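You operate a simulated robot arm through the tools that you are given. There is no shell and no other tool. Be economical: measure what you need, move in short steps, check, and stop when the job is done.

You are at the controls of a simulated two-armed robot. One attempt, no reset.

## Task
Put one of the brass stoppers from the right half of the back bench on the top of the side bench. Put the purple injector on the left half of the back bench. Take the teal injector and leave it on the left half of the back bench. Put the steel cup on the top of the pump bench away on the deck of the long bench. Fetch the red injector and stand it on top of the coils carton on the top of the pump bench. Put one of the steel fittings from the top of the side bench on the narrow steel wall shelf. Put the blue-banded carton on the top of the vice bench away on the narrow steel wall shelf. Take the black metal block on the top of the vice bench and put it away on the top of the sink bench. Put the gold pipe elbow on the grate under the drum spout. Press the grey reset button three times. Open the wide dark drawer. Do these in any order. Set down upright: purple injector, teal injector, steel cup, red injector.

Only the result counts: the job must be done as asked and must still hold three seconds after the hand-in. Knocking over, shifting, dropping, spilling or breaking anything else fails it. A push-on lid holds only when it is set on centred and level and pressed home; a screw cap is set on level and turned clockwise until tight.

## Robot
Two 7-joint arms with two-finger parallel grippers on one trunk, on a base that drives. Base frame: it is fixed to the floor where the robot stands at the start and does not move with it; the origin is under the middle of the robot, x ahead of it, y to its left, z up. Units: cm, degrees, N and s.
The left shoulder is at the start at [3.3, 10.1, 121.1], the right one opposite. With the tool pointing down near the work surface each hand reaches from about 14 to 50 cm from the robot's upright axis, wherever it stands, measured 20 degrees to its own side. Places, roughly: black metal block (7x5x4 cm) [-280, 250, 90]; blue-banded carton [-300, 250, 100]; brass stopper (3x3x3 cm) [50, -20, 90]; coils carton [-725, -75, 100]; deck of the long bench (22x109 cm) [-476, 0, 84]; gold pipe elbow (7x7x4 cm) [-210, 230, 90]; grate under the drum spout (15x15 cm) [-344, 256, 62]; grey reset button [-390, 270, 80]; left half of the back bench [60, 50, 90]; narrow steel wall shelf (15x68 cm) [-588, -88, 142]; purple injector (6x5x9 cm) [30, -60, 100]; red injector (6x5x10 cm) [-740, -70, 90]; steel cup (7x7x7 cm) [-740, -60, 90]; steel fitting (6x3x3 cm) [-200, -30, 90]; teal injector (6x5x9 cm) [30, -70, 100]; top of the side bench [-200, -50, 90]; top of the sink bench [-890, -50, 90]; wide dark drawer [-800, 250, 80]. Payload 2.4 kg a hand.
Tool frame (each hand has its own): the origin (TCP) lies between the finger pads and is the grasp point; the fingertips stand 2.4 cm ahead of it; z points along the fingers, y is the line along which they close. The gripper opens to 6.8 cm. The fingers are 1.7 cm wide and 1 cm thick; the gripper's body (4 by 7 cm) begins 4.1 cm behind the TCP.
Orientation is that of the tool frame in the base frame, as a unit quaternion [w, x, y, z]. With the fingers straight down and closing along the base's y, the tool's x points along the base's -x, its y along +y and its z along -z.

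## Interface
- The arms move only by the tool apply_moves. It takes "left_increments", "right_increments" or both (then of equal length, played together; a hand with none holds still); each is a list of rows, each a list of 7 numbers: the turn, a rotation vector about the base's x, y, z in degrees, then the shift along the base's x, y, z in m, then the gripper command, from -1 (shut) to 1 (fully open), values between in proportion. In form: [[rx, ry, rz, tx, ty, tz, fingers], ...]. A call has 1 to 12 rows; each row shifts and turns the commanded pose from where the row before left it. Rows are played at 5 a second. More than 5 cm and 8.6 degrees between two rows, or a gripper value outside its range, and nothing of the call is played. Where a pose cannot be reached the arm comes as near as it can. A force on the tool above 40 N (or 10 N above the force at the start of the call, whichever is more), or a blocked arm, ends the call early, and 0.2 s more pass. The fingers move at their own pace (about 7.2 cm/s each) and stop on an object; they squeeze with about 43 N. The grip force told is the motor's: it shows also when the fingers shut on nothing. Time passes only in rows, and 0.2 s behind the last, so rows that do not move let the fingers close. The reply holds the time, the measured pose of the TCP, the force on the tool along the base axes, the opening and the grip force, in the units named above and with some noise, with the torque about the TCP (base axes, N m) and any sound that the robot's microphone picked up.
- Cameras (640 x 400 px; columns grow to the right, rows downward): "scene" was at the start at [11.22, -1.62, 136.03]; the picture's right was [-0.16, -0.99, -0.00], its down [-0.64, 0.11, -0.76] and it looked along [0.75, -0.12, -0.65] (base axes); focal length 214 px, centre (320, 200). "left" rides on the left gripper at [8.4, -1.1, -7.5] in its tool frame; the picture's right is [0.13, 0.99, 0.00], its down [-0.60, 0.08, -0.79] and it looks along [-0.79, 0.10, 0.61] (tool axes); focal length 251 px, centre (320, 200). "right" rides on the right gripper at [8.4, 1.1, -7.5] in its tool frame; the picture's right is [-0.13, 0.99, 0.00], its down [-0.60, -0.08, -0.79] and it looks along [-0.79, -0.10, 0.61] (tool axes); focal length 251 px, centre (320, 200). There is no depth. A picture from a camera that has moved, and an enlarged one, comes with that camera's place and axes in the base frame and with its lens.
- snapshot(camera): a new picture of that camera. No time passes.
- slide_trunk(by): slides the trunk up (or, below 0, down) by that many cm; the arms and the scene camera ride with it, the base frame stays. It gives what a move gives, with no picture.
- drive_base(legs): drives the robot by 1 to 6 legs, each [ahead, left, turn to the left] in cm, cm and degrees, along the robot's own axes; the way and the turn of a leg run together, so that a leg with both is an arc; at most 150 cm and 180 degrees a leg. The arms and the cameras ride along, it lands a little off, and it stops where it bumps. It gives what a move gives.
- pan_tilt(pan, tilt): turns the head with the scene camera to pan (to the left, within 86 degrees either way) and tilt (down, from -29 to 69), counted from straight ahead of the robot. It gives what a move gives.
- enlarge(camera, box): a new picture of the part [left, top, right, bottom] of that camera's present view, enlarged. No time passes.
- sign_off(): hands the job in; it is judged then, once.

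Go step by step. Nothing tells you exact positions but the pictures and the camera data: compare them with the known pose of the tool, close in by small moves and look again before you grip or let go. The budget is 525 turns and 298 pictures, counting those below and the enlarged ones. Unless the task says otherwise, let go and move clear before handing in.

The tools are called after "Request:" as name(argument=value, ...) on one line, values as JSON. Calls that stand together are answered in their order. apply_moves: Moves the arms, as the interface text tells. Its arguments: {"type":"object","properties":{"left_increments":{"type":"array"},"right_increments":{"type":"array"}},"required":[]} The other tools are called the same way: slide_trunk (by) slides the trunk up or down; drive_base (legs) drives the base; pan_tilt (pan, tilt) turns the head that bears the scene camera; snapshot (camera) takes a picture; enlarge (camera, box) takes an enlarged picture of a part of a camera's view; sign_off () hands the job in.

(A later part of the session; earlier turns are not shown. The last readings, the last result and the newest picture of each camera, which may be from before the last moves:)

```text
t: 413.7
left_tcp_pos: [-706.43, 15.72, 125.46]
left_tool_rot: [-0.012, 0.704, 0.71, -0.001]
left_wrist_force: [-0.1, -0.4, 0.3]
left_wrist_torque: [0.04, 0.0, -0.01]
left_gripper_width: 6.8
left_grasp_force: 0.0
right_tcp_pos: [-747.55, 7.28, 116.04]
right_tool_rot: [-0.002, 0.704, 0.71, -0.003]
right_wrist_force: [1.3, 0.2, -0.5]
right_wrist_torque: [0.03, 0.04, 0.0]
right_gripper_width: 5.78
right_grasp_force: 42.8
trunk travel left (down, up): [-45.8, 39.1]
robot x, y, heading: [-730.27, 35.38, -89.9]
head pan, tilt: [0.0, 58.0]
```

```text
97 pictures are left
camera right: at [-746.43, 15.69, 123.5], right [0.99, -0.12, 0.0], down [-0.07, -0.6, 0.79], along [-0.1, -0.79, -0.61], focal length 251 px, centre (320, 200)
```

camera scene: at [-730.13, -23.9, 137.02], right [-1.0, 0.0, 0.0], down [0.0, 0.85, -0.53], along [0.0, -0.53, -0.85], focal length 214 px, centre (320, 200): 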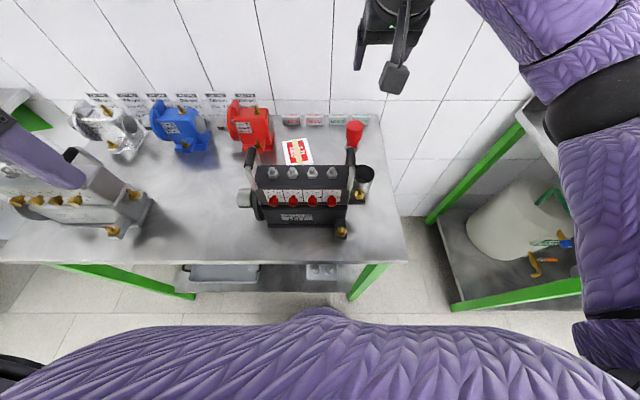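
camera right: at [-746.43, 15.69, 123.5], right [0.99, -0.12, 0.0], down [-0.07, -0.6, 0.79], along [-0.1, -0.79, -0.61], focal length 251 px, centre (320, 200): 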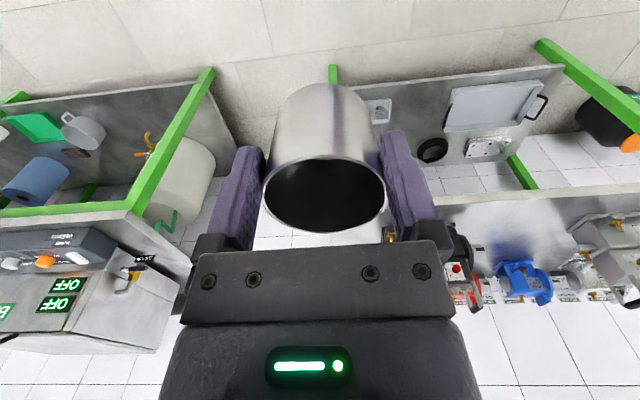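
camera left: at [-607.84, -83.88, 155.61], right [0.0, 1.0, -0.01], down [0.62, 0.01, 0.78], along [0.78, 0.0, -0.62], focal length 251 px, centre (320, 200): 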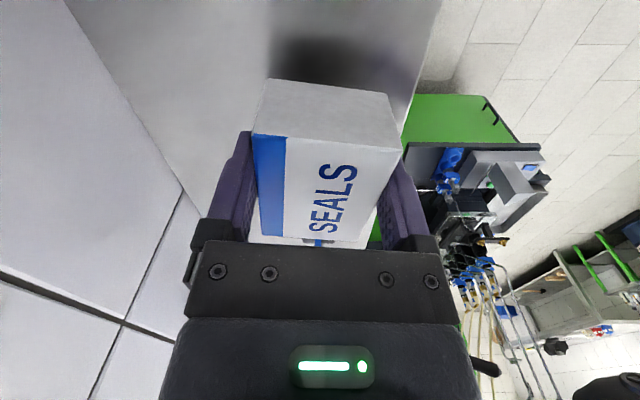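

The cup is secure. I'll drive back toward the long bench at x≈-476, facing it.

Request:
drive_base(legs=[[-55, 0, 0], [0, 130, 0], [0, 125, 0]])

Request:
pan_tilt(pan=0, tilt=35)

Request:
snapshot(camera="scene")

```text
t: 429.0
left_tcp_pos: [-451.17, 63.59, 125.27]
left_tool_rot: [-0.011, 0.716, 0.698, -0.002]
left_wrist_force: [0.5, 0.4, 0.0]
left_wrist_torque: [-0.03, 0.04, -0.01]
left_gripper_width: 6.79
left_grasp_force: 0.1
right_tcp_pos: [-492.39, 56.47, 116.15]
right_tool_rot: [-0.002, 0.715, 0.699, -0.002]
right_wrist_force: [-0.4, -0.2, -1.7]
right_wrist_torque: [-0.01, -0.03, 0.0]
right_gripper_width: 5.67
right_grasp_force: 43.2
trunk travel left (down, up): [-45.8, 39.1]
robot x, y, heading: [-474.8, 84.26, -91.6]
head pan, tilt: [0.0, 58.0]
```

```text
t: 429.9
left_tcp_pos: [-451.13, 63.73, 125.22]
left_tool_rot: [-0.011, 0.716, 0.698, -0.001]
left_wrist_force: [0.5, 0.1, 0.0]
left_wrist_torque: [0.03, -0.03, -0.04]
left_gripper_width: 6.81
left_grasp_force: 0.0
right_tcp_pos: [-492.49, 56.5, 115.97]
right_tool_rot: [-0.001, 0.715, 0.699, -0.001]
right_wrist_force: [0.0, -0.6, -0.3]
right_wrist_torque: [0.03, -0.01, 0.0]
right_gripper_width: 5.65
right_grasp_force: 42.7
trunk travel left (down, up): [-45.8, 39.1]
robot x, y, heading: [-474.35, 83.78, -91.6]
head pan, tilt: [0.0, 35.0]
```

```text
96 pictures are left
camera scene: at [-474.65, 72.48, 140.2], right [-1.0, 0.03, 0.0], down [0.02, 0.57, -0.82], along [-0.02, -0.82, -0.57], focal length 214 px, centre (320, 200)
```

scene: 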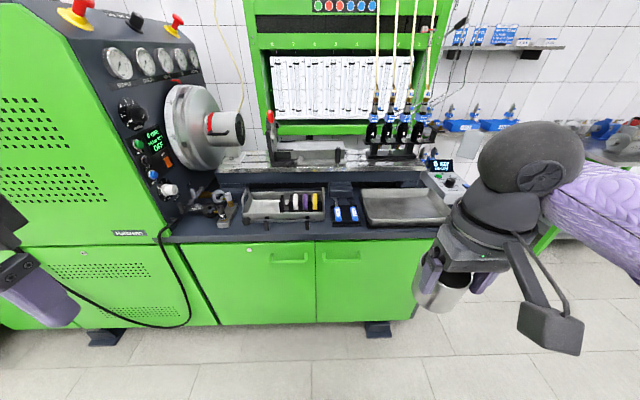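

Request:
enlarge(camera="scene", box=[150, 130, 470, 330])

Request:
snapshot(camera="right")

```text
2.00 times, centred on (310, 230) of scene
camera zoom: at [-474.65, 72.48, 140.2], right [-1.0, 0.03, 0.0], down [0.02, 0.57, -0.82], along [-0.02, -0.82, -0.57], focal length 429 px, centre (340, 140)
```

zoom: 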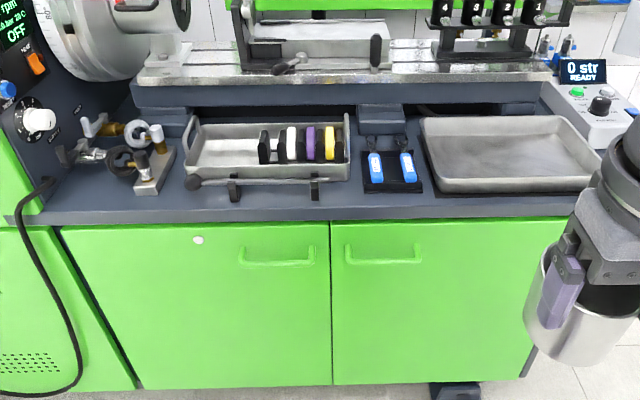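

```text
94 pictures are left
camera right: at [-491.14, 64.88, 123.5], right [0.99, -0.15, 0.0], down [-0.09, -0.6, 0.79], along [-0.12, -0.78, -0.61], focal length 251 px, centre (320, 200)
```

right: 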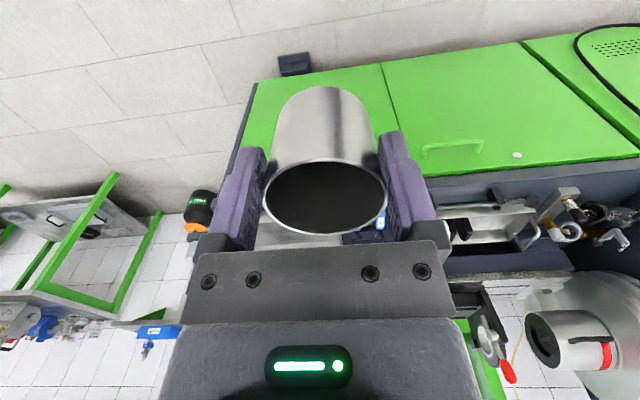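

The deck has trays on it. The free area is the front strip, y about 9 to 16, in front of the grey tray. I'll move in and look from above.

Request:
drive_base(legs=[[0, -18, 1.6], [26, 0, 0]])

Request:
pan_tilt(pan=-5, tilt=58)

Request:
snapshot(camera="scene")

```text
t: 432.8
left_tcp_pos: [-468.33, 38.46, 125.19]
left_tool_rot: [-0.011, 0.708, 0.706, -0.001]
left_wrist_force: [-0.2, 0.0, -0.5]
left_wrist_torque: [0.01, 0.0, 0.01]
left_gripper_width: 6.79
left_grasp_force: 0.3
right_tcp_pos: [-509.43, 30.25, 115.94]
right_tool_rot: [-0.001, 0.707, 0.707, -0.001]
right_wrist_force: [-0.4, -0.9, -0.8]
right_wrist_torque: [0.02, 0.01, 0.0]
right_gripper_width: 5.64
right_grasp_force: 42.7
trunk travel left (down, up): [-45.8, 39.1]
robot x, y, heading: [-492.16, 58.26, -90.4]
head pan, tilt: [0.0, 35.0]
```

```text
t: 433.7
left_tcp_pos: [-468.3, 38.54, 125.32]
left_tool_rot: [-0.011, 0.707, 0.707, -0.002]
left_wrist_force: [0.0, -0.2, -0.3]
left_wrist_torque: [-0.01, -0.01, 0.0]
left_gripper_width: 6.79
left_grasp_force: 0.1
right_tcp_pos: [-509.57, 30.45, 115.91]
right_tool_rot: [0.0, 0.707, 0.707, -0.001]
right_wrist_force: [-1.0, 0.4, -1.2]
right_wrist_torque: [0.01, 0.0, -0.02]
right_gripper_width: 5.59
right_grasp_force: 43.2
trunk travel left (down, up): [-45.8, 39.1]
robot x, y, heading: [-492.05, 58.56, -90.2]
head pan, tilt: [-5.0, 58.0]
```

```text
93 pictures are left
camera scene: at [-492.63, 48.75, 137.02], right [-1.0, 0.09, 0.0], down [0.08, 0.84, -0.53], along [-0.05, -0.53, -0.85], focal length 214 px, centre (320, 200)
```

scene: 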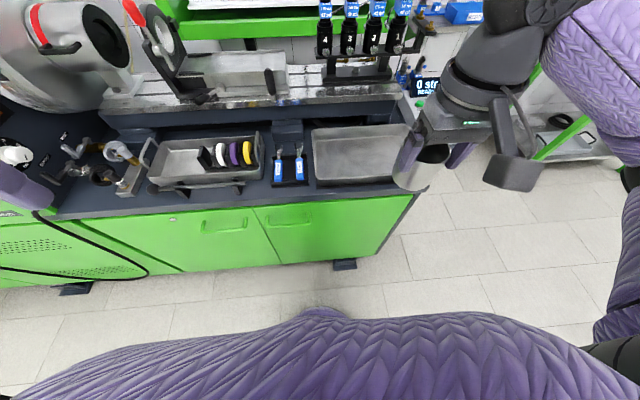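

Request:
enlarge(camera="scene", box=[40, 100, 440, 280])

```text
1.60 times, centred on (240, 190) of scene
camera zoom: at [-492.63, 48.75, 137.02], right [-1.0, 0.09, 0.0], down [0.08, 0.84, -0.53], along [-0.05, -0.53, -0.85], focal length 343 px, centre (448, 216)
```

zoom: 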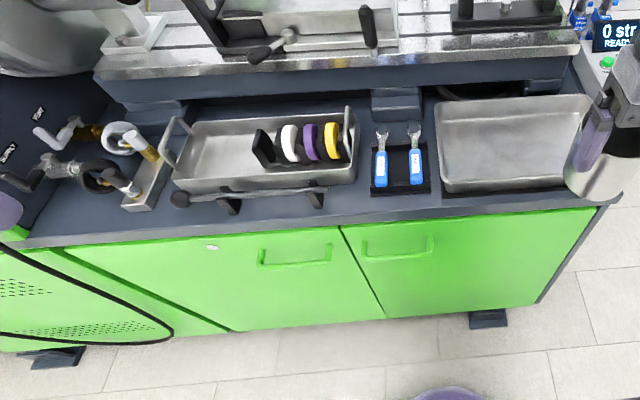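

The strip is too narrow here. A wider clear patch seems to be at the deck's left front, near x≈-432. I'll look there.

Request:
drive_base(legs=[[-6, 0, 0], [0, 50, 0.2]])

Request:
pan_tilt(pan=0, tilt=55)

Request:
enlarge(camera="scene", box=[180, 80, 500, 280])

```text
t: 437.2
left_tcp_pos: [-417.43, 45.1, 125.31]
left_tool_rot: [-0.011, 0.7, 0.714, -0.001]
left_wrist_force: [0.0, 0.0, -0.6]
left_wrist_torque: [0.0, 0.01, 0.0]
left_gripper_width: 6.77
left_grasp_force: 0.0
right_tcp_pos: [-458.42, 36.38, 116.04]
right_tool_rot: [-0.002, 0.7, 0.714, -0.002]
right_wrist_force: [0.8, 0.1, -0.7]
right_wrist_torque: [0.0, 0.01, 0.02]
right_gripper_width: 5.57
right_grasp_force: 43.3
trunk travel left (down, up): [-45.8, 39.1]
robot x, y, heading: [-441.59, 64.74, -89.3]
head pan, tilt: [-5.0, 58.0]
```

```text
t: 437.9
left_tcp_pos: [-417.53, 45.12, 125.28]
left_tool_rot: [-0.012, 0.701, 0.713, -0.001]
left_wrist_force: [-0.7, 0.1, -0.1]
left_wrist_torque: [0.01, -0.01, -0.01]
left_gripper_width: 6.81
left_grasp_force: 0.0
right_tcp_pos: [-458.57, 36.36, 116.07]
right_tool_rot: [-0.002, 0.7, 0.714, -0.001]
right_wrist_force: [-0.2, -0.2, -1.2]
right_wrist_torque: [0.01, -0.01, 0.03]
right_gripper_width: 5.61
right_grasp_force: 42.8
trunk travel left (down, up): [-45.8, 39.1]
robot x, y, heading: [-441.6, 64.62, -89.3]
head pan, tilt: [0.0, 55.0]
```

```text
2.00 times, centred on (340, 180) of scene
camera zoom: at [-441.42, 54.66, 137.38], right [-1.0, -0.01, 0.0], down [-0.01, 0.82, -0.57], along [0.01, -0.57, -0.82], focal length 429 px, centre (280, 240)
```

zoom: 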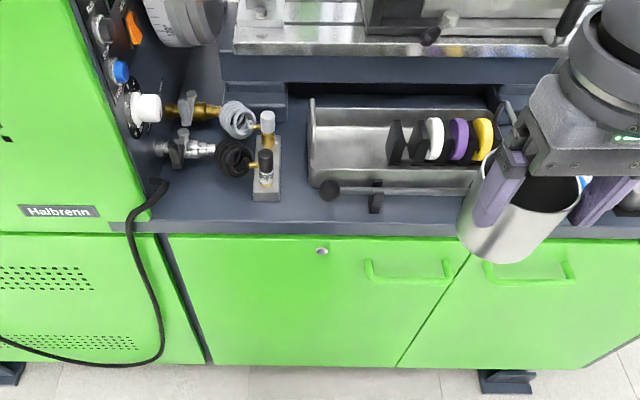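

There is a clear patch around [-429.5, 8.8]. I'll line up there.

Request:
drive_base(legs=[[0, 22, -0.7], [13, 0, 0]])

Request:
apply_moves(right_increments=[[0, 0, 0, 0.02, -0.02, -0.01, -1], [0, 0, 0, 0.02, -0.02, -0.01, -1], [0, 0, 0, 0.02, -0.02, -0.01, -1], [0, 0, 0, 0, -0.02, -0.01, -1], [0, 0, 0, 0, 0, 0, -1]])

Request:
snapshot(camera="scene")

Request:
snapshot(camera="right")

```text
t: 440.5
left_tcp_pos: [-395.99, 31.66, 125.29]
left_tool_rot: [-0.011, 0.707, 0.707, -0.001]
left_wrist_force: [0.4, -0.7, -0.6]
left_wrist_torque: [0.01, 0.0, -0.01]
left_gripper_width: 6.83
left_grasp_force: 0.1
right_tcp_pos: [-437.37, 23.33, 115.92]
right_tool_rot: [-0.002, 0.706, 0.708, -0.001]
right_wrist_force: [-0.1, -0.8, -0.8]
right_wrist_torque: [0.06, 0.01, -0.03]
right_gripper_width: 5.56
right_grasp_force: 42.8
trunk travel left (down, up): [-45.8, 39.1]
robot x, y, heading: [-419.55, 51.37, -89.7]
head pan, tilt: [0.0, 55.0]
```

```text
t: 441.7
left_tcp_pos: [-396.21, 31.79, 125.25]
left_tool_rot: [-0.011, 0.707, 0.707, -0.002]
left_wrist_force: [-0.9, 0.4, 0.6]
left_wrist_torque: [-0.02, 0.0, 0.01]
left_gripper_width: 6.8
left_grasp_force: 0.1
right_tcp_pos: [-431.49, 15.58, 112.0]
right_tool_rot: [-0.002, 0.706, 0.708, -0.002]
right_wrist_force: [0.1, 0.2, -0.2]
right_wrist_torque: [-0.02, -0.03, 0.01]
right_gripper_width: 5.54
right_grasp_force: 43.0
trunk travel left (down, up): [-45.8, 39.1]
robot x, y, heading: [-419.93, 51.29, -90.3]
head pan, tilt: [0.0, 55.0]
```

```text
90 pictures are left
camera scene: at [-419.83, 41.55, 137.38], right [-1.0, 0.0, 0.0], down [0.0, 0.82, -0.57], along [0.0, -0.57, -0.82], focal length 214 px, centre (320, 200)
```

scene: 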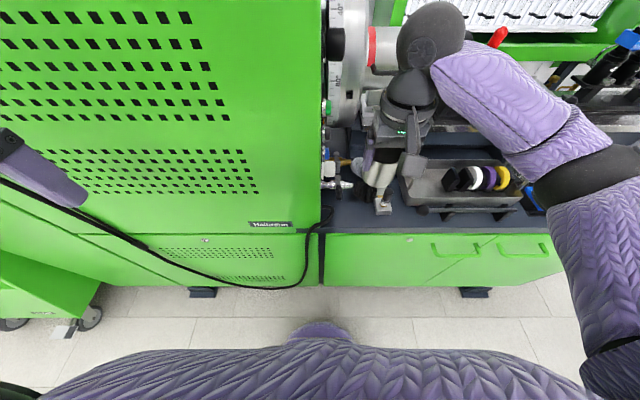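

```text
89 pictures are left
camera right: at [-430.12, 24.06, 119.49], right [0.99, -0.13, 0.0], down [-0.07, -0.6, 0.79], along [-0.1, -0.79, -0.61], focal length 251 px, centre (320, 200)
```

right: 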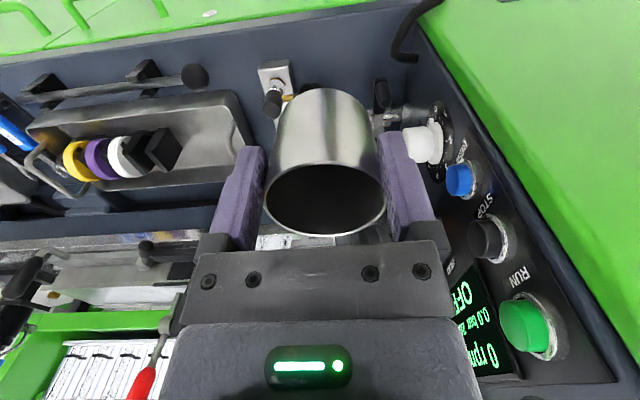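

Request:
apply_moves(right_increments=[[0, 0, 0, 0.012, -0.025, 0, -1], [0, 0, 0, 0, -0.025, -0.03, -1], [0, 0, 0, 0, 0, -0.04, -1], [0, 0, 0, 0, 0, -0.03, -1], [0, 0, 0, 0, 0, 0, -1]])

Request:
snapshot(camera="right")

Request:
enlarge(camera="scene", box=[280, 100, 480, 240])

```text
t: 442.9
left_tcp_pos: [-396.14, 31.69, 125.24]
left_tool_rot: [-0.011, 0.707, 0.707, -0.001]
left_wrist_force: [0.5, -0.3, -0.5]
left_wrist_torque: [0.0, 0.0, 0.0]
left_gripper_width: 6.83
left_grasp_force: 0.0
right_tcp_pos: [-430.19, 10.64, 102.08]
right_tool_rot: [-0.002, 0.706, 0.708, -0.002]
right_wrist_force: [0.8, 0.7, -1.2]
right_wrist_torque: [0.02, -0.02, 0.02]
right_gripper_width: 5.52
right_grasp_force: 42.9
trunk travel left (down, up): [-45.8, 39.1]
robot x, y, heading: [-419.38, 51.53, -90.3]
head pan, tilt: [0.0, 55.0]
```

```text
88 pictures are left
camera right: at [-428.96, 19.08, 109.51], right [0.99, -0.13, 0.0], down [-0.07, -0.6, 0.79], along [-0.1, -0.79, -0.61], focal length 251 px, centre (320, 200)
```

right: 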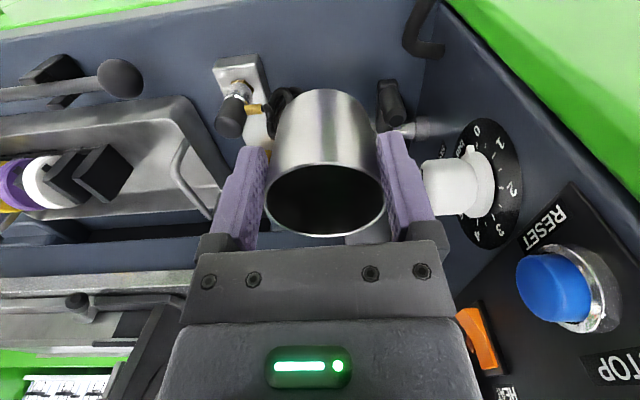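

```text
2.86 times, centred on (380, 170) of scene
camera zoom: at [-419.83, 41.54, 137.38], right [-1.0, 0.0, 0.0], down [0.0, 0.82, -0.57], along [0.0, -0.57, -0.82], focal length 613 px, centre (149, 286)
```

zoom: 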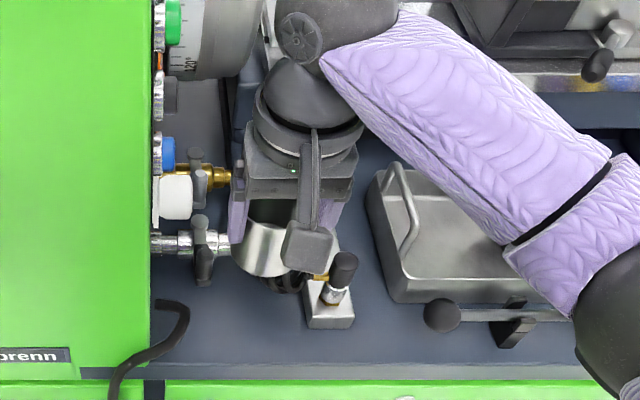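

Clear of the valves. I'll lower to the deck with small final steps.

Request:
apply_moves(right_increments=[[0, 0, 0, -0.002, -0.006, -0.03, -1], [0, 0, 0, 0, 0, -0.04, -1], [0, 0, 0, 0, 0, -0.035, -1], [0, 0, 0, 0, 0, -0.01, -1], [0, 0, 0, 0, 0, -0.003, -1], [0, 0, 0, 0, 0, -0.003, -1], [0, 0, 0, 0, 0, -0.003, -1], [0, 0, 0, 0, 0, 0, -1]])

Request:
snapshot(camera="right")

```text
t: 444.7
left_tcp_pos: [-396.13, 31.93, 125.27]
left_tool_rot: [-0.011, 0.707, 0.708, -0.002]
left_wrist_force: [1.2, 0.3, -0.5]
left_wrist_torque: [-0.01, 0.0, 0.02]
left_gripper_width: 6.81
left_grasp_force: 0.1
right_tcp_pos: [-430.33, 10.05, 89.7]
right_tool_rot: [0.001, 0.706, 0.708, -0.003]
right_wrist_force: [-2.1, 2.6, 26.6]
right_wrist_torque: [-0.29, -0.06, -0.16]
right_gripper_width: 5.44
right_grasp_force: 43.0
trunk travel left (down, up): [-45.8, 39.1]
robot x, y, heading: [-420.21, 51.44, -90.0]
head pan, tilt: [0.0, 55.0]
```

```text
86 pictures are left
camera right: at [-429.09, 18.48, 97.14], right [0.99, -0.13, 0.0], down [-0.07, -0.6, 0.8], along [-0.1, -0.79, -0.61], focal length 251 px, centre (320, 200)
```

right: 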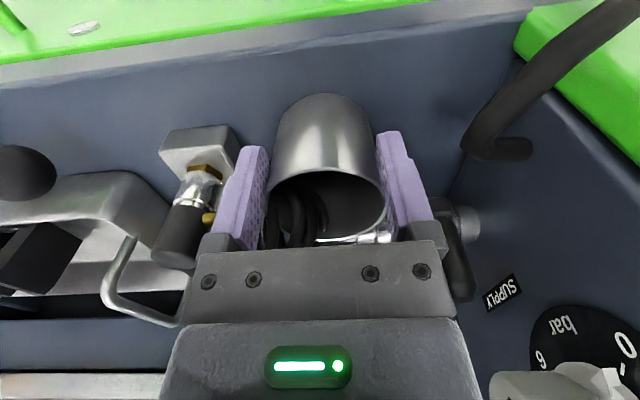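

Contact with the deck. I'll release and rise to verify it.

Request:
apply_moves(right_increments=[[0, 0, 0, 0, 0, 0.002, -1], [0, 0, 0, 0, 0, 0, 0.7], [0, 0, 0, 0, 0, 0, 0.85], [0, 0, 0, 0, 0, 0, 0.85], [0, 0, 0, 0, 0.001, 0.03, 0.85], [0, 0, 0, 0, 0.01, 0.04, 0.85], [0, 0, 0, 0, 0.02, 0.04, 0.85], [0, 0, 0, -0.01, 0.02, 0.04, 0.85], [0, 0, 0, -0.02, 0.03, 0.02, 0.85], [0, 0, 0, 0, 0, 0, 0.85]])

Request:
enlarge(camera="scene", box=[280, 100, 480, 240])

Request:
snapshot(camera="right")

```text
t: 446.9
left_tcp_pos: [-396.16, 31.73, 125.21]
left_tool_rot: [-0.012, 0.707, 0.707, -0.001]
left_wrist_force: [-0.1, -0.6, 0.3]
left_wrist_torque: [-0.01, -0.03, -0.02]
left_gripper_width: 6.83
left_grasp_force: 0.1
right_tcp_pos: [-433.12, 17.83, 106.94]
right_tool_rot: [-0.001, 0.707, 0.708, -0.002]
right_wrist_force: [-0.4, -0.6, -0.1]
right_wrist_torque: [0.0, 0.0, 0.02]
right_gripper_width: 6.28
right_grasp_force: 0.0
trunk travel left (down, up): [-45.8, 39.1]
robot x, y, heading: [-420.22, 51.37, -90.2]
head pan, tilt: [0.0, 55.0]
```

```text
2.86 times, centred on (380, 170) of scene
camera zoom: at [-419.82, 41.54, 137.38], right [-1.0, 0.0, 0.0], down [0.0, 0.82, -0.57], along [0.0, -0.57, -0.82], focal length 613 px, centre (149, 286)
```

zoom: 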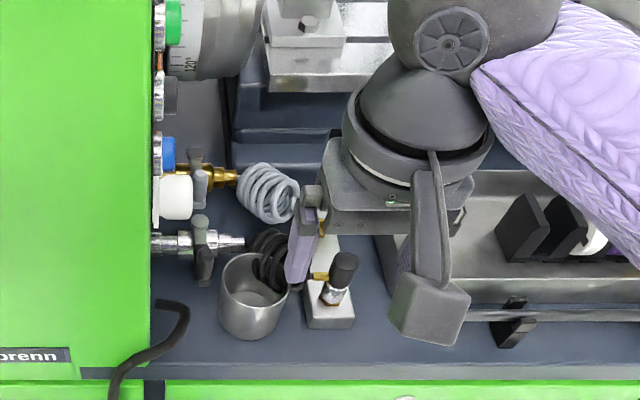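

```text
84 pictures are left
camera right: at [-432.05, 26.36, 114.44], right [0.99, -0.13, -0.01], down [-0.07, -0.6, 0.79], along [-0.1, -0.79, -0.61], focal length 251 px, centre (320, 200)
```

right: 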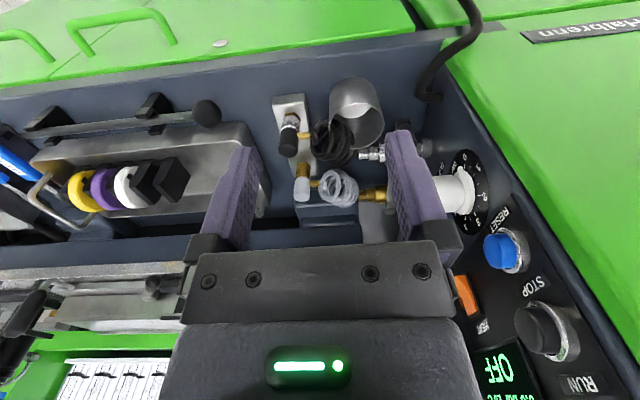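

The cup stands upright on the deck. I'll leave and return to the pump bench for the red injector.

Request:
apply_moves(right_increments=[[0, 0, 0, 0, 0.01, 0.04, 0.3], [0, 0, 0, 0, 0.02, 0.03, 0.3], [0, 0, 0, 0, 0.03, 0.02, 0.3]])

Request:
drive_base(legs=[[-35, 0, 0], [0, -150, 0], [0, -150, 0], [0, -18, 0]])

Request:
pan_tilt(pan=-8, tilt=40)

Request:
snapshot(camera="scene")

```text
t: 447.7
left_tcp_pos: [-396.23, 31.81, 125.3]
left_tool_rot: [-0.011, 0.707, 0.707, -0.002]
left_wrist_force: [0.0, 0.0, 1.1]
left_wrist_torque: [0.0, 0.0, 0.03]
left_gripper_width: 6.8
left_grasp_force: 0.1
right_tcp_pos: [-433.2, 23.95, 115.86]
right_tool_rot: [-0.002, 0.706, 0.708, -0.002]
right_wrist_force: [0.7, 1.1, 0.2]
right_wrist_torque: [0.02, 0.03, 0.01]
right_gripper_width: 4.41
right_grasp_force: 0.1
trunk travel left (down, up): [-45.8, 39.1]
robot x, y, heading: [-420.1, 51.47, -90.3]
head pan, tilt: [0.0, 55.0]
```

```text
t: 465.2
left_tcp_pos: [-715.2, 56.87, 125.48]
left_tool_rot: [-0.012, 0.681, 0.732, -0.002]
left_wrist_force: [0.1, -0.3, 0.3]
left_wrist_torque: [0.01, 0.01, -0.01]
left_gripper_width: 6.8
left_grasp_force: 0.0
right_tcp_pos: [-751.69, 46.52, 115.85]
right_tool_rot: [-0.001, 0.681, 0.733, -0.002]
right_wrist_force: [0.5, 0.7, 0.4]
right_wrist_torque: [-0.02, -0.01, 0.0]
right_gripper_width: 4.41
right_grasp_force: 0.0
trunk travel left (down, up): [-45.8, 39.1]
robot x, y, heading: [-740.36, 74.85, -85.9]
head pan, tilt: [0.0, 55.0]
```

```text
t: 466.0
left_tcp_pos: [-715.14, 57.01, 125.28]
left_tool_rot: [-0.011, 0.682, 0.732, -0.001]
left_wrist_force: [-0.2, 0.8, -0.6]
left_wrist_torque: [-0.07, -0.02, 0.01]
left_gripper_width: 6.79
left_grasp_force: 0.0
right_tcp_pos: [-751.72, 46.45, 115.92]
right_tool_rot: [-0.002, 0.681, 0.733, -0.002]
right_wrist_force: [0.9, 0.4, 0.3]
right_wrist_torque: [0.0, -0.02, 0.01]
right_gripper_width: 4.42
right_grasp_force: 0.0
trunk travel left (down, up): [-45.8, 39.1]
robot x, y, heading: [-740.23, 75.19, -85.8]
head pan, tilt: [-8.0, 40.0]
```

```text
83 pictures are left
camera scene: at [-740.57, 63.76, 139.44], right [-1.0, 0.07, 0.0], down [0.04, 0.64, -0.77], along [-0.05, -0.76, -0.64], focal length 214 px, centre (320, 200)
```

scene: 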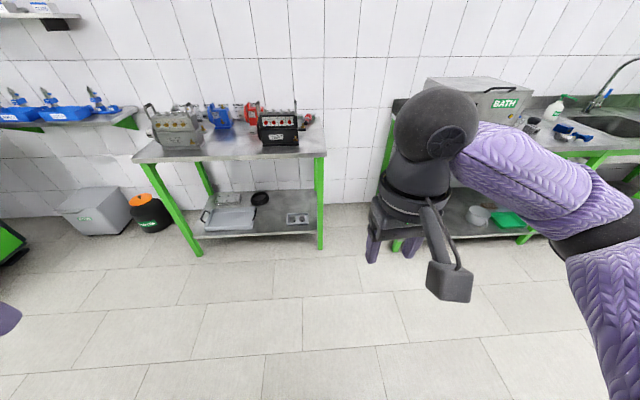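

I'll plan it like this: grip the leaning injector by its neck, lift it, stand it upright at the bench's front-right corner with the hand pitched horizontal, then regrasp it from above. First I approach.

Request:
drive_base(legs=[[0, 7, -4.2], [75, 0, 0]])

Request:
pan_tilt(pan=0, tilt=55)

Request:
snapshot(camera="scene")

```text
t: 470.7
left_tcp_pos: [-709.55, -20.12, 125.29]
left_tool_rot: [-0.011, 0.707, 0.707, -0.002]
left_wrist_force: [0.9, 0.0, -0.3]
left_wrist_torque: [0.0, 0.01, 0.0]
left_gripper_width: 6.79
left_grasp_force: 0.1
right_tcp_pos: [-746.72, -27.98, 115.85]
right_tool_rot: [-0.002, 0.706, 0.708, -0.002]
right_wrist_force: [0.4, 0.3, 0.2]
right_wrist_torque: [0.0, -0.02, -0.01]
right_gripper_width: 4.41
right_grasp_force: 0.1
trunk travel left (down, up): [-45.8, 39.1]
robot x, y, heading: [-733.48, -0.58, -90.0]
head pan, tilt: [-8.0, 40.0]
```

```text
t: 471.5
left_tcp_pos: [-709.48, -20.08, 125.29]
left_tool_rot: [-0.011, 0.707, 0.707, -0.001]
left_wrist_force: [-0.1, 0.4, 0.2]
left_wrist_torque: [0.0, -0.01, -0.02]
left_gripper_width: 6.79
left_grasp_force: 0.0
right_tcp_pos: [-746.78, -27.81, 115.78]
right_tool_rot: [-0.001, 0.707, 0.708, -0.002]
right_wrist_force: [-0.1, -0.3, -0.3]
right_wrist_torque: [-0.01, 0.0, 0.02]
right_gripper_width: 4.42
right_grasp_force: 0.1
trunk travel left (down, up): [-45.8, 39.1]
robot x, y, heading: [-733.44, -0.56, -90.3]
head pan, tilt: [0.0, 55.0]
```

```text
82 pictures are left
camera scene: at [-733.23, -10.25, 137.39], right [-1.0, 0.0, 0.0], down [0.0, 0.82, -0.57], along [0.0, -0.57, -0.82], focal length 214 px, centre (320, 200)
```

scene: 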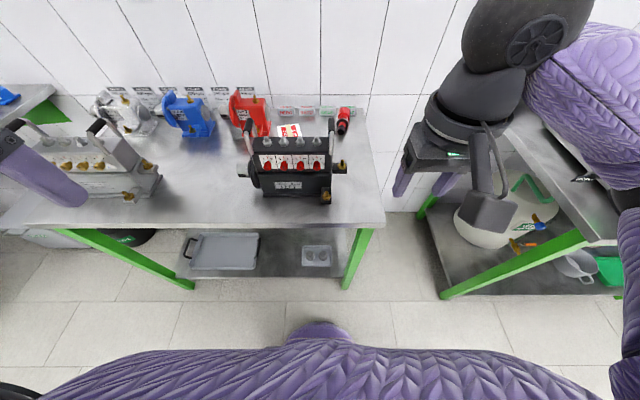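

Request:
drive_base(legs=[[15.5, 1.5, 0]])

Request:
apply_moves(right_increments=[[-6.5, 0, 0, 0.01, -0.03, 0.01, 0.2], [-6.5, 0, 0, 0.01, -0.03, 0.01, 0.2], [-6.5, 0, 0, 0, -0.03, 0, 0.2], [-6.5, 0, 0, 0, -0.03, 0, 0.2], [-6, 0, 0, 0, -0.03, 0, 0.2], [0, 0, 0, 0, -0.03, 0, 0.2], [0, 0, 0, 0.01, -0.02, 0, 0.2], [0, 0, 0, 0, 0, 0, 0.2]])

Request:
snapshot(camera="right")

Request:
enlarge(camera="scene", box=[260, 60, 440, 190])

```text
t: 472.9
left_tcp_pos: [-708.07, -35.96, 125.4]
left_tool_rot: [-0.011, 0.708, 0.706, -0.001]
left_wrist_force: [0.2, 0.8, -0.9]
left_wrist_torque: [0.04, -0.02, -0.01]
left_gripper_width: 6.79
left_grasp_force: 0.1
right_tcp_pos: [-745.28, -43.51, 115.86]
right_tool_rot: [-0.001, 0.708, 0.707, -0.002]
right_wrist_force: [0.8, -0.4, 0.1]
right_wrist_torque: [0.02, -0.01, -0.03]
right_gripper_width: 4.41
right_grasp_force: 0.0
trunk travel left (down, up): [-45.8, 39.1]
robot x, y, heading: [-731.69, -15.91, -90.2]
head pan, tilt: [0.0, 55.0]
```

```text
t: 474.7
left_tcp_pos: [-708.21, -35.83, 125.36]
left_tool_rot: [-0.012, 0.708, 0.707, -0.001]
left_wrist_force: [0.5, -0.2, -0.2]
left_wrist_torque: [0.0, -0.01, 0.0]
left_gripper_width: 6.79
left_grasp_force: 0.0
right_tcp_pos: [-742.26, -63.49, 117.77]
right_tool_rot: [0.193, 0.68, 0.679, -0.197]
right_wrist_force: [0.5, 0.0, 0.5]
right_wrist_torque: [-0.01, 0.0, -0.05]
right_gripper_width: 4.07
right_grasp_force: 0.0
trunk travel left (down, up): [-45.8, 39.1]
robot x, y, heading: [-732.09, -15.91, -90.1]
head pan, tilt: [0.0, 55.0]
```

```text
81 pictures are left
camera right: at [-741.08, -52.39, 119.67], right [0.99, -0.11, 0.06], down [-0.07, -0.09, 0.99], along [-0.11, -0.99, -0.1], focal length 251 px, centre (320, 200)
```

right: 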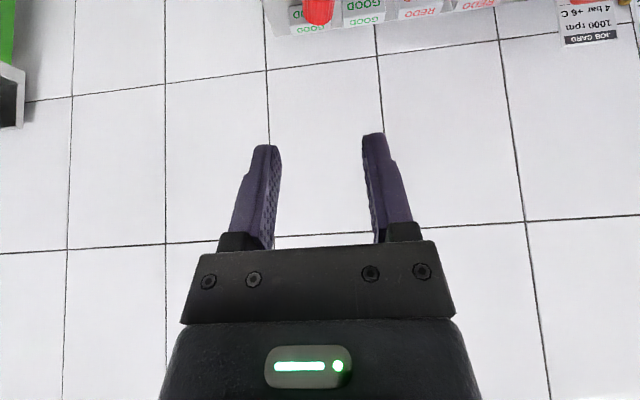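

```text
3.08 times, centred on (350, 125) of scene
camera zoom: at [-731.78, -25.86, 137.38], right [-1.0, 0.0, 0.0], down [0.0, 0.82, -0.57], along [0.0, -0.57, -0.82], focal length 660 px, centre (228, 431)
```

zoom: 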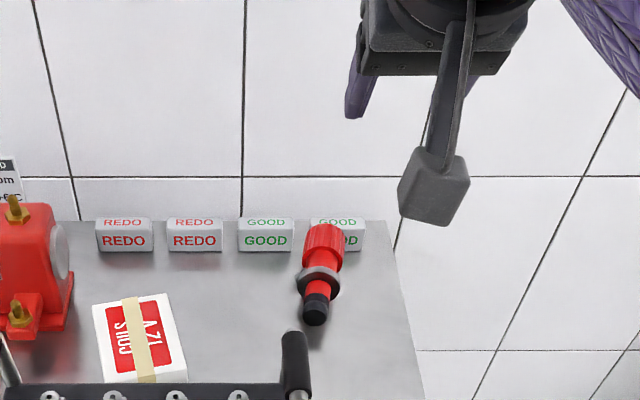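

I'll grip the injector's neck (about [-741, -78, 91.3]) with the right hand tilted 45°, then hand it over to the left hand in mid-air, upright. First I approach from above.

Request:
apply_moves(right_increments=[[-6, 0, 0, 0.005, -0.03, -0.02, 0.2], [-6, 0, 0, 0.005, -0.03, -0.03, 0.2], [0, 0, 0, 0, -0.03, -0.03, 0.2], [0, 0, 0, 0, -0.03, -0.03, 0.2], [0, 0, 0, 0, -0.015, -0.03, 0.2], [0, 0, 0, 0, 0, 0, 0.2]])

Request:
snapshot(camera="right")

Request:
enlarge(camera="scene", box=[260, 60, 440, 190])

```text
t: 476.1
left_tcp_pos: [-708.05, -35.83, 125.2]
left_tool_rot: [-0.012, 0.707, 0.707, -0.001]
left_wrist_force: [-0.2, -0.6, 0.7]
left_wrist_torque: [-0.02, 0.03, 0.0]
left_gripper_width: 6.8
left_grasp_force: 0.0
right_tcp_pos: [-741.24, -75.71, 105.81]
right_tool_rot: [0.264, 0.655, 0.656, -0.266]
right_wrist_force: [0.5, 0.3, 0.1]
right_wrist_torque: [0.01, -0.01, -0.01]
right_gripper_width: 4.1
right_grasp_force: 0.1
right hand out of reach, approached as far as the arm can: row 5
trunk travel left (down, up): [-45.8, 39.1]
robot x, y, heading: [-731.82, -15.83, -90.1]
head pan, tilt: [0.0, 55.0]
```

```text
79 pictures are left
camera right: at [-740.07, -64.51, 105.32], right [0.99, -0.09, 0.09], down [-0.07, 0.12, 0.99], along [-0.1, -0.99, 0.11], focal length 251 px, centre (320, 200)
```

right: 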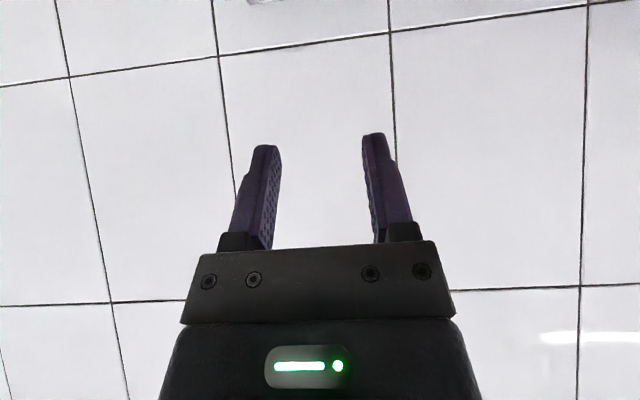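

```text
3.08 times, centred on (350, 125) of scene
camera zoom: at [-731.74, -25.87, 137.38], right [-1.0, 0.0, 0.0], down [0.0, 0.82, -0.57], along [0.0, -0.57, -0.82], focal length 660 px, centre (228, 431)
```

zoom: 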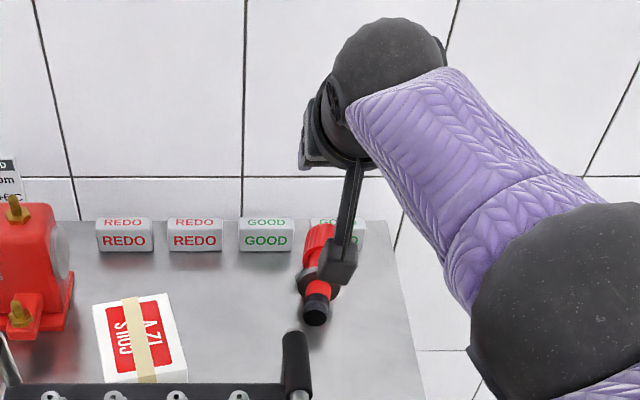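

I need a better measure of how the injector lies. I'll raise the trunk for a steeper view.

Request:
apply_moves(right_increments=[[0, 0, 0, 0, 0.03, 0.03, 0.2], [0, 0, 0, -0.03, 0.03, 0.02, 0.2], [0, 0, 0, -0.03, 0.03, 0, 0.2], [0, 0, 0, -0.03, 0.03, 0, 0.2]])

Request:
slide_trunk(by=38)

Request:
enlarge(camera="scene", box=[280, 100, 400, 200])

```text
t: 477.1
left_tcp_pos: [-708.11, -35.82, 125.26]
left_tool_rot: [-0.011, 0.708, 0.706, -0.001]
left_wrist_force: [0.8, 0.3, -0.6]
left_wrist_torque: [0.0, 0.01, -0.03]
left_gripper_width: 6.81
left_grasp_force: 0.1
right_tcp_pos: [-750.34, -63.71, 110.77]
right_tool_rot: [0.263, 0.657, 0.655, -0.266]
right_wrist_force: [0.4, 0.0, 0.3]
right_wrist_torque: [-0.01, 0.01, 0.02]
right_gripper_width: 4.05
right_grasp_force: 0.0
trunk travel left (down, up): [-45.8, 39.1]
robot x, y, heading: [-731.87, -16.02, -90.2]
head pan, tilt: [0.0, 55.0]
```

```text
t: 480.8
left_tcp_pos: [-708.06, -35.76, 163.2]
left_tool_rot: [-0.011, 0.707, 0.707, -0.002]
left_wrist_force: [-0.1, 0.6, 0.2]
left_wrist_torque: [0.02, -0.01, -0.01]
left_gripper_width: 6.81
left_grasp_force: 0.0
right_tcp_pos: [-750.33, -63.88, 148.75]
right_tool_rot: [0.263, 0.656, 0.656, -0.266]
right_wrist_force: [-0.5, -0.3, 0.2]
right_wrist_torque: [0.01, -0.03, 0.02]
right_gripper_width: 4.11
right_grasp_force: 0.0
trunk travel left (down, up): [-83.8, 1.1]
robot x, y, heading: [-731.72, -15.95, -90.2]
head pan, tilt: [0.0, 55.0]
```

```text
4.00 times, centred on (340, 150) of scene
camera zoom: at [-731.76, -24.45, 175.43], right [-1.0, 0.0, 0.0], down [0.0, 0.82, -0.57], along [0.0, -0.57, -0.82], focal length 858 px, centre (240, 400)
```

zoom: 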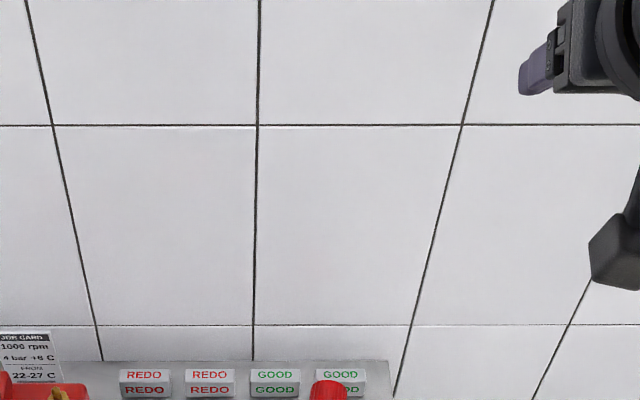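

Request:
enlarge(camera="scene", box=[280, 170, 400, 270])

```text
4.00 times, centred on (340, 220) of scene
camera zoom: at [-731.76, -24.45, 175.43], right [-1.0, 0.0, 0.0], down [0.0, 0.82, -0.57], along [0.0, -0.57, -0.82], focal length 858 px, centre (240, 120)
```

zoom: 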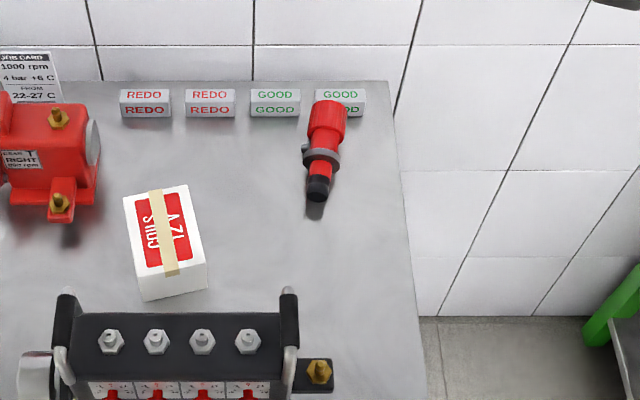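

Now it's clear: the injector lies flat along y, foot at y=-74.4 and cap end at y≈-86. I'll grip the foot part, drag it forward to re-lay it closer, then grip the cap and stand it up. First the foot grip at [-740.9, -76.2, 90].

Request:
slide_trunk(by=-40)

Request:
apply_moves(right_increments=[[4, 0, 0, 0.03, -0.02, 0, 0.2], [4, 0, 0, 0.03, -0.03, 0, 0.2], [0, 0, 0, 0.03, -0.03, -0.01, 0.2], [0, 0, 0, 0.004, -0.035, -0.02, 0.2], [0, 0, 0, 0, -0.008, -0.03, 0.2], [0, 0, 0, 0, 0, -0.03, 0.2], [0, 0, 0, 0, 0, 0, 0.2]])

Request:
snapshot(camera="right")

Request:
enlarge(camera="scene", box=[260, 60, 440, 190])

```text
t: 484.6
left_tcp_pos: [-708.13, -35.68, 123.33]
left_tool_rot: [-0.012, 0.708, 0.706, -0.001]
left_wrist_force: [0.2, 0.2, -0.4]
left_wrist_torque: [0.0, 0.0, 0.03]
left_gripper_width: 6.81
left_grasp_force: 0.1
right_tcp_pos: [-750.49, -63.77, 108.79]
right_tool_rot: [0.263, 0.656, 0.655, -0.267]
right_wrist_force: [0.4, 0.3, -0.1]
right_wrist_torque: [-0.04, -0.01, -0.02]
right_gripper_width: 4.08
right_grasp_force: 0.1
trunk travel left (down, up): [-43.8, 41.1]
robot x, y, heading: [-732.14, -16.38, -90.3]
head pan, tilt: [0.0, 55.0]
```

```text
t: 486.2
left_tcp_pos: [-708.08, -35.76, 123.22]
left_tool_rot: [-0.011, 0.707, 0.707, -0.001]
left_wrist_force: [0.4, 0.4, -0.8]
left_wrist_torque: [0.0, 0.0, 0.03]
left_gripper_width: 6.8
left_grasp_force: 0.0
right_tcp_pos: [-741.18, -73.97, 100.92]
right_tool_rot: [0.217, 0.673, 0.673, -0.22]
right_wrist_force: [-1.5, -0.1, -0.4]
right_wrist_torque: [-0.01, 0.01, 0.01]
right_gripper_width: 4.07
right_grasp_force: 0.1
right hand out of reach, approached as far as the arm can: row 4, 5
trunk travel left (down, up): [-43.8, 41.1]
robot x, y, heading: [-731.7, -16.15, -90.2]
head pan, tilt: [0.0, 55.0]
```

```text
75 pictures are left
camera right: at [-740.02, -62.7, 101.96], right [0.99, -0.11, 0.07], down [-0.07, -0.02, 1.0], along [-0.1, -0.99, -0.03], focal length 251 px, centre (320, 200)
```

right: 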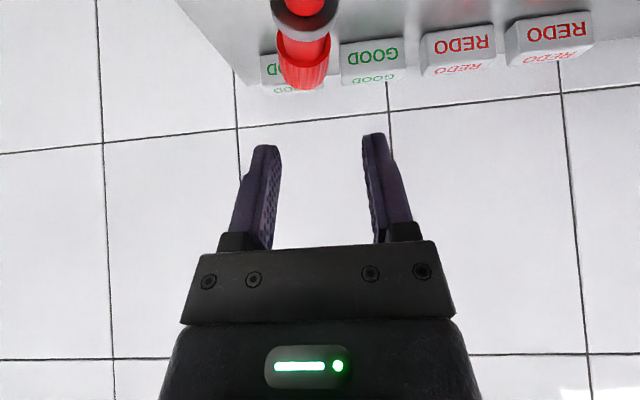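

```text
3.08 times, centred on (350, 125) of scene
camera zoom: at [-731.76, -26.09, 135.37], right [-1.0, 0.0, 0.0], down [0.0, 0.82, -0.57], along [0.0, -0.57, -0.82], focal length 660 px, centre (228, 431)
```

zoom: 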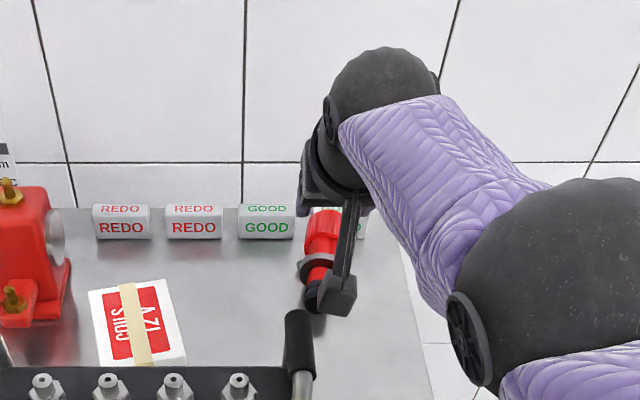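

Request:
slide_trunk(by=-7)

Request:
apply_moves(right_increments=[[0, 0, 0, 0, -0.012, 0, 0.2], [0, 0, 0, 0, -0.01, -0.02, 0.2], [0, 0, 0, 0, 0, -0.015, 0.2], [0, 0, 0, 0, 0, 0, 0.2]])

Request:
enlarge(camera="scene", box=[260, 60, 440, 190])

Request:
snapshot(camera="right")

```text
t: 487.3
left_tcp_pos: [-708.04, -35.84, 116.3]
left_tool_rot: [-0.011, 0.707, 0.707, -0.002]
left_wrist_force: [-0.4, 1.0, 0.1]
left_wrist_torque: [0.03, 0.03, -0.02]
left_gripper_width: 6.8
left_grasp_force: 0.0
right_tcp_pos: [-741.18, -74.14, 93.92]
right_tool_rot: [0.217, 0.673, 0.672, -0.22]
right_wrist_force: [-0.7, 0.2, -0.1]
right_wrist_torque: [0.0, -0.01, -0.05]
right_gripper_width: 4.08
right_grasp_force: 0.1
trunk travel left (down, up): [-36.8, 48.1]
robot x, y, heading: [-732.03, -15.63, -90.3]
head pan, tilt: [0.0, 55.0]
```

```text
t: 488.3
left_tcp_pos: [-708.15, -35.78, 116.31]
left_tool_rot: [-0.011, 0.708, 0.706, -0.002]
left_wrist_force: [0.5, 0.2, 0.1]
left_wrist_torque: [0.0, 0.01, -0.02]
left_gripper_width: 6.8
left_grasp_force: 0.1
right_tcp_pos: [-741.76, -74.08, 90.61]
right_tool_rot: [0.216, 0.673, 0.672, -0.22]
right_wrist_force: [-0.1, 0.5, -0.2]
right_wrist_torque: [0.0, -0.04, 0.01]
right_gripper_width: 4.08
right_grasp_force: 0.1
right hand out of reach, approached as far as the arm can: row 1, 2, 3
trunk travel left (down, up): [-36.8, 48.1]
robot x, y, heading: [-731.72, -15.88, -90.1]
head pan, tilt: [0.0, 55.0]
```

```text
3.08 times, centred on (350, 125) of scene
camera zoom: at [-731.77, -27.06, 128.32], right [-1.0, 0.0, 0.0], down [0.0, 0.82, -0.57], along [0.0, -0.57, -0.82], focal length 660 px, centre (228, 431)
```

zoom: 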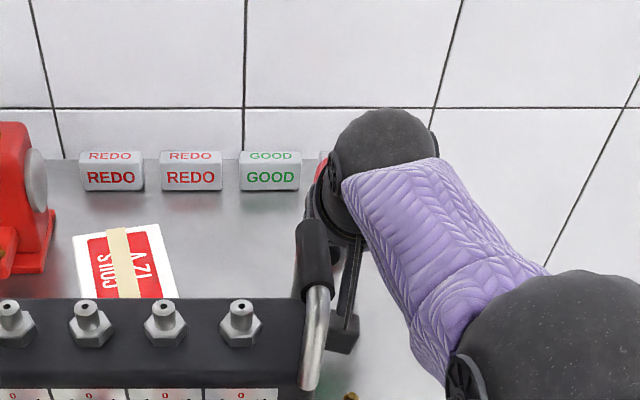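

```text
72 pictures are left
camera right: at [-740.6, -62.83, 91.78], right [0.99, -0.11, 0.07], down [-0.07, -0.02, 1.0], along [-0.11, -0.99, -0.03], focal length 251 px, centre (320, 200)
```

right: 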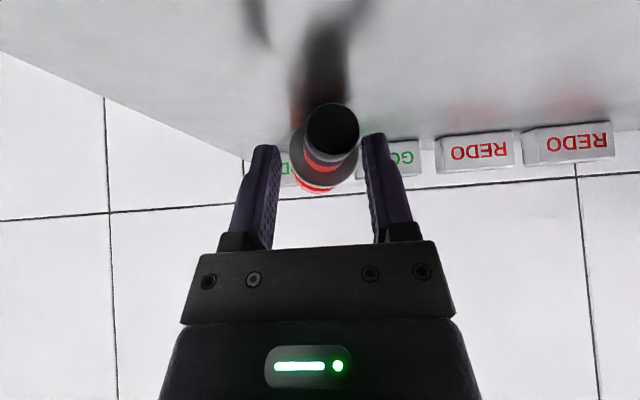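

The foot end is right at the fingertips. I'll lower 0.9 cm, shift slightly, and close on the foot.

Request:
apply_moves(right_increments=[[0, 0, 0, 0.005, 0.01, -0.005, 0.2], [0, 0, 0, 0, 0, -0.004, 0.2], [0, 0, 0, 0, 0, 0, -1], [0, 0, 0, 0, 0, 0, -1], [0, 0, 0, 0, 0, 0, -1]])

Request:
snapshot(camera="right")

```text
t: 489.5
left_tcp_pos: [-708.24, -35.79, 116.24]
left_tool_rot: [-0.012, 0.708, 0.706, -0.001]
left_wrist_force: [0.3, 0.5, -0.2]
left_wrist_torque: [0.02, -0.02, 0.02]
left_gripper_width: 6.82
left_grasp_force: 0.0
right_tcp_pos: [-741.16, -73.01, 89.79]
right_tool_rot: [0.216, 0.673, 0.671, -0.221]
right_wrist_force: [-0.5, 0.3, 0.8]
right_wrist_torque: [0.12, 0.0, -0.06]
right_gripper_width: 2.64
right_grasp_force: 40.9
trunk travel left (down, up): [-36.8, 48.1]
robot x, y, heading: [-731.86, -16.06, -90.2]
head pan, tilt: [0.0, 55.0]
```

```text
71 pictures are left
camera right: at [-740.04, -61.84, 90.91], right [0.99, -0.11, 0.07], down [-0.07, -0.02, 1.0], along [-0.11, -0.99, -0.03], focal length 251 px, centre (320, 200)
```

right: 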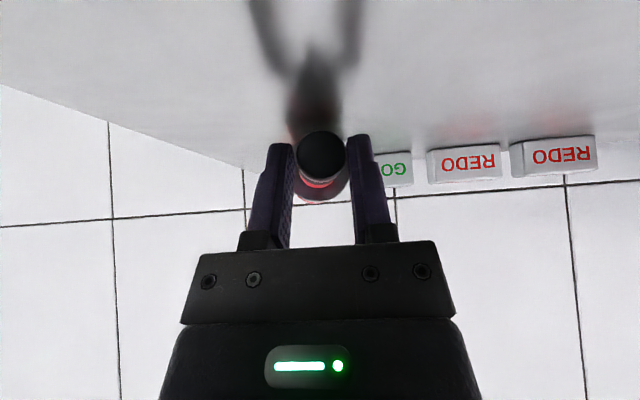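

Gripped on the foot end. I'll pull it back and lift to see whether it holds.

Request:
apply_moves(right_increments=[[0, 0, 0, 0, 0.01, 0.005, -1], [0, 0, 0, -0.005, 0.02, 0.01, -1], [0, 0, 0, -0.01, 0.02, 0.02, -1], [0, 0, 0, -0.01, 0.02, 0.03, -1], [0, 0, 0, -0.01, 0.01, 0.04, -1], [0, 0, 0, 0, 0, 0, -1]])

Request:
snapshot(camera="right")

Request:
enlarge(camera="scene", box=[260, 60, 440, 190])

```text
t: 490.9
left_tcp_pos: [-708.12, -35.88, 116.36]
left_tool_rot: [-0.011, 0.708, 0.707, -0.002]
left_wrist_force: [0.1, -0.5, 0.1]
left_wrist_torque: [0.01, -0.01, -0.01]
left_gripper_width: 6.82
left_grasp_force: 0.0
right_tcp_pos: [-744.87, -65.05, 100.39]
right_tool_rot: [0.217, 0.673, 0.672, -0.22]
right_wrist_force: [0.3, 0.0, -3.7]
right_wrist_torque: [0.24, -0.04, -0.02]
right_gripper_width: 2.54
right_grasp_force: 40.4
trunk travel left (down, up): [-36.8, 48.1]
robot x, y, heading: [-731.28, -15.74, -90.3]
head pan, tilt: [0.0, 55.0]
```

```text
70 pictures are left
camera right: at [-743.72, -53.87, 101.47], right [0.99, -0.11, 0.07], down [-0.08, -0.02, 1.0], along [-0.11, -0.99, -0.03], focal length 251 px, centre (320, 200)
```

right: 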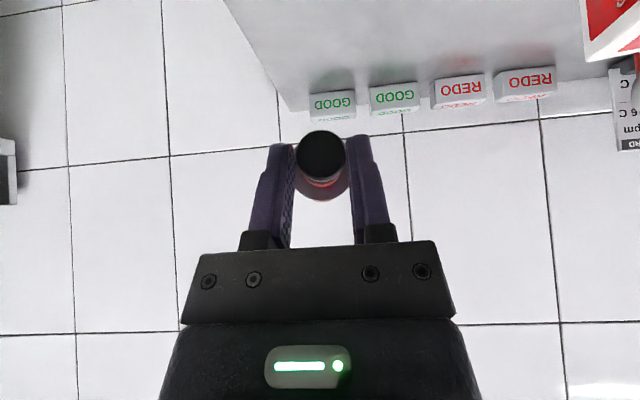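

```text
3.08 times, centred on (350, 125) of scene
camera zoom: at [-731.78, -27.08, 128.32], right [-1.0, 0.0, 0.0], down [0.0, 0.82, -0.57], along [0.0, -0.57, -0.82], focal length 660 px, centre (228, 431)
```

zoom: 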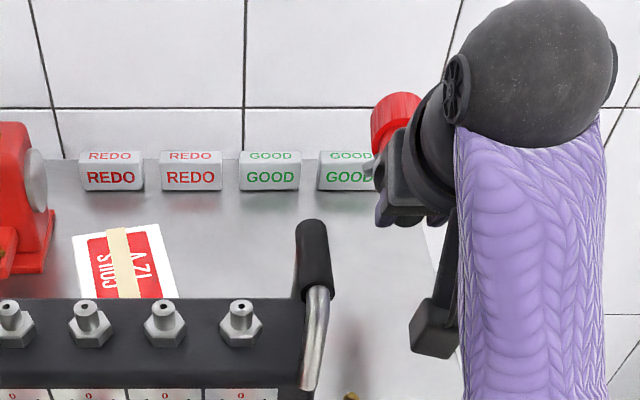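

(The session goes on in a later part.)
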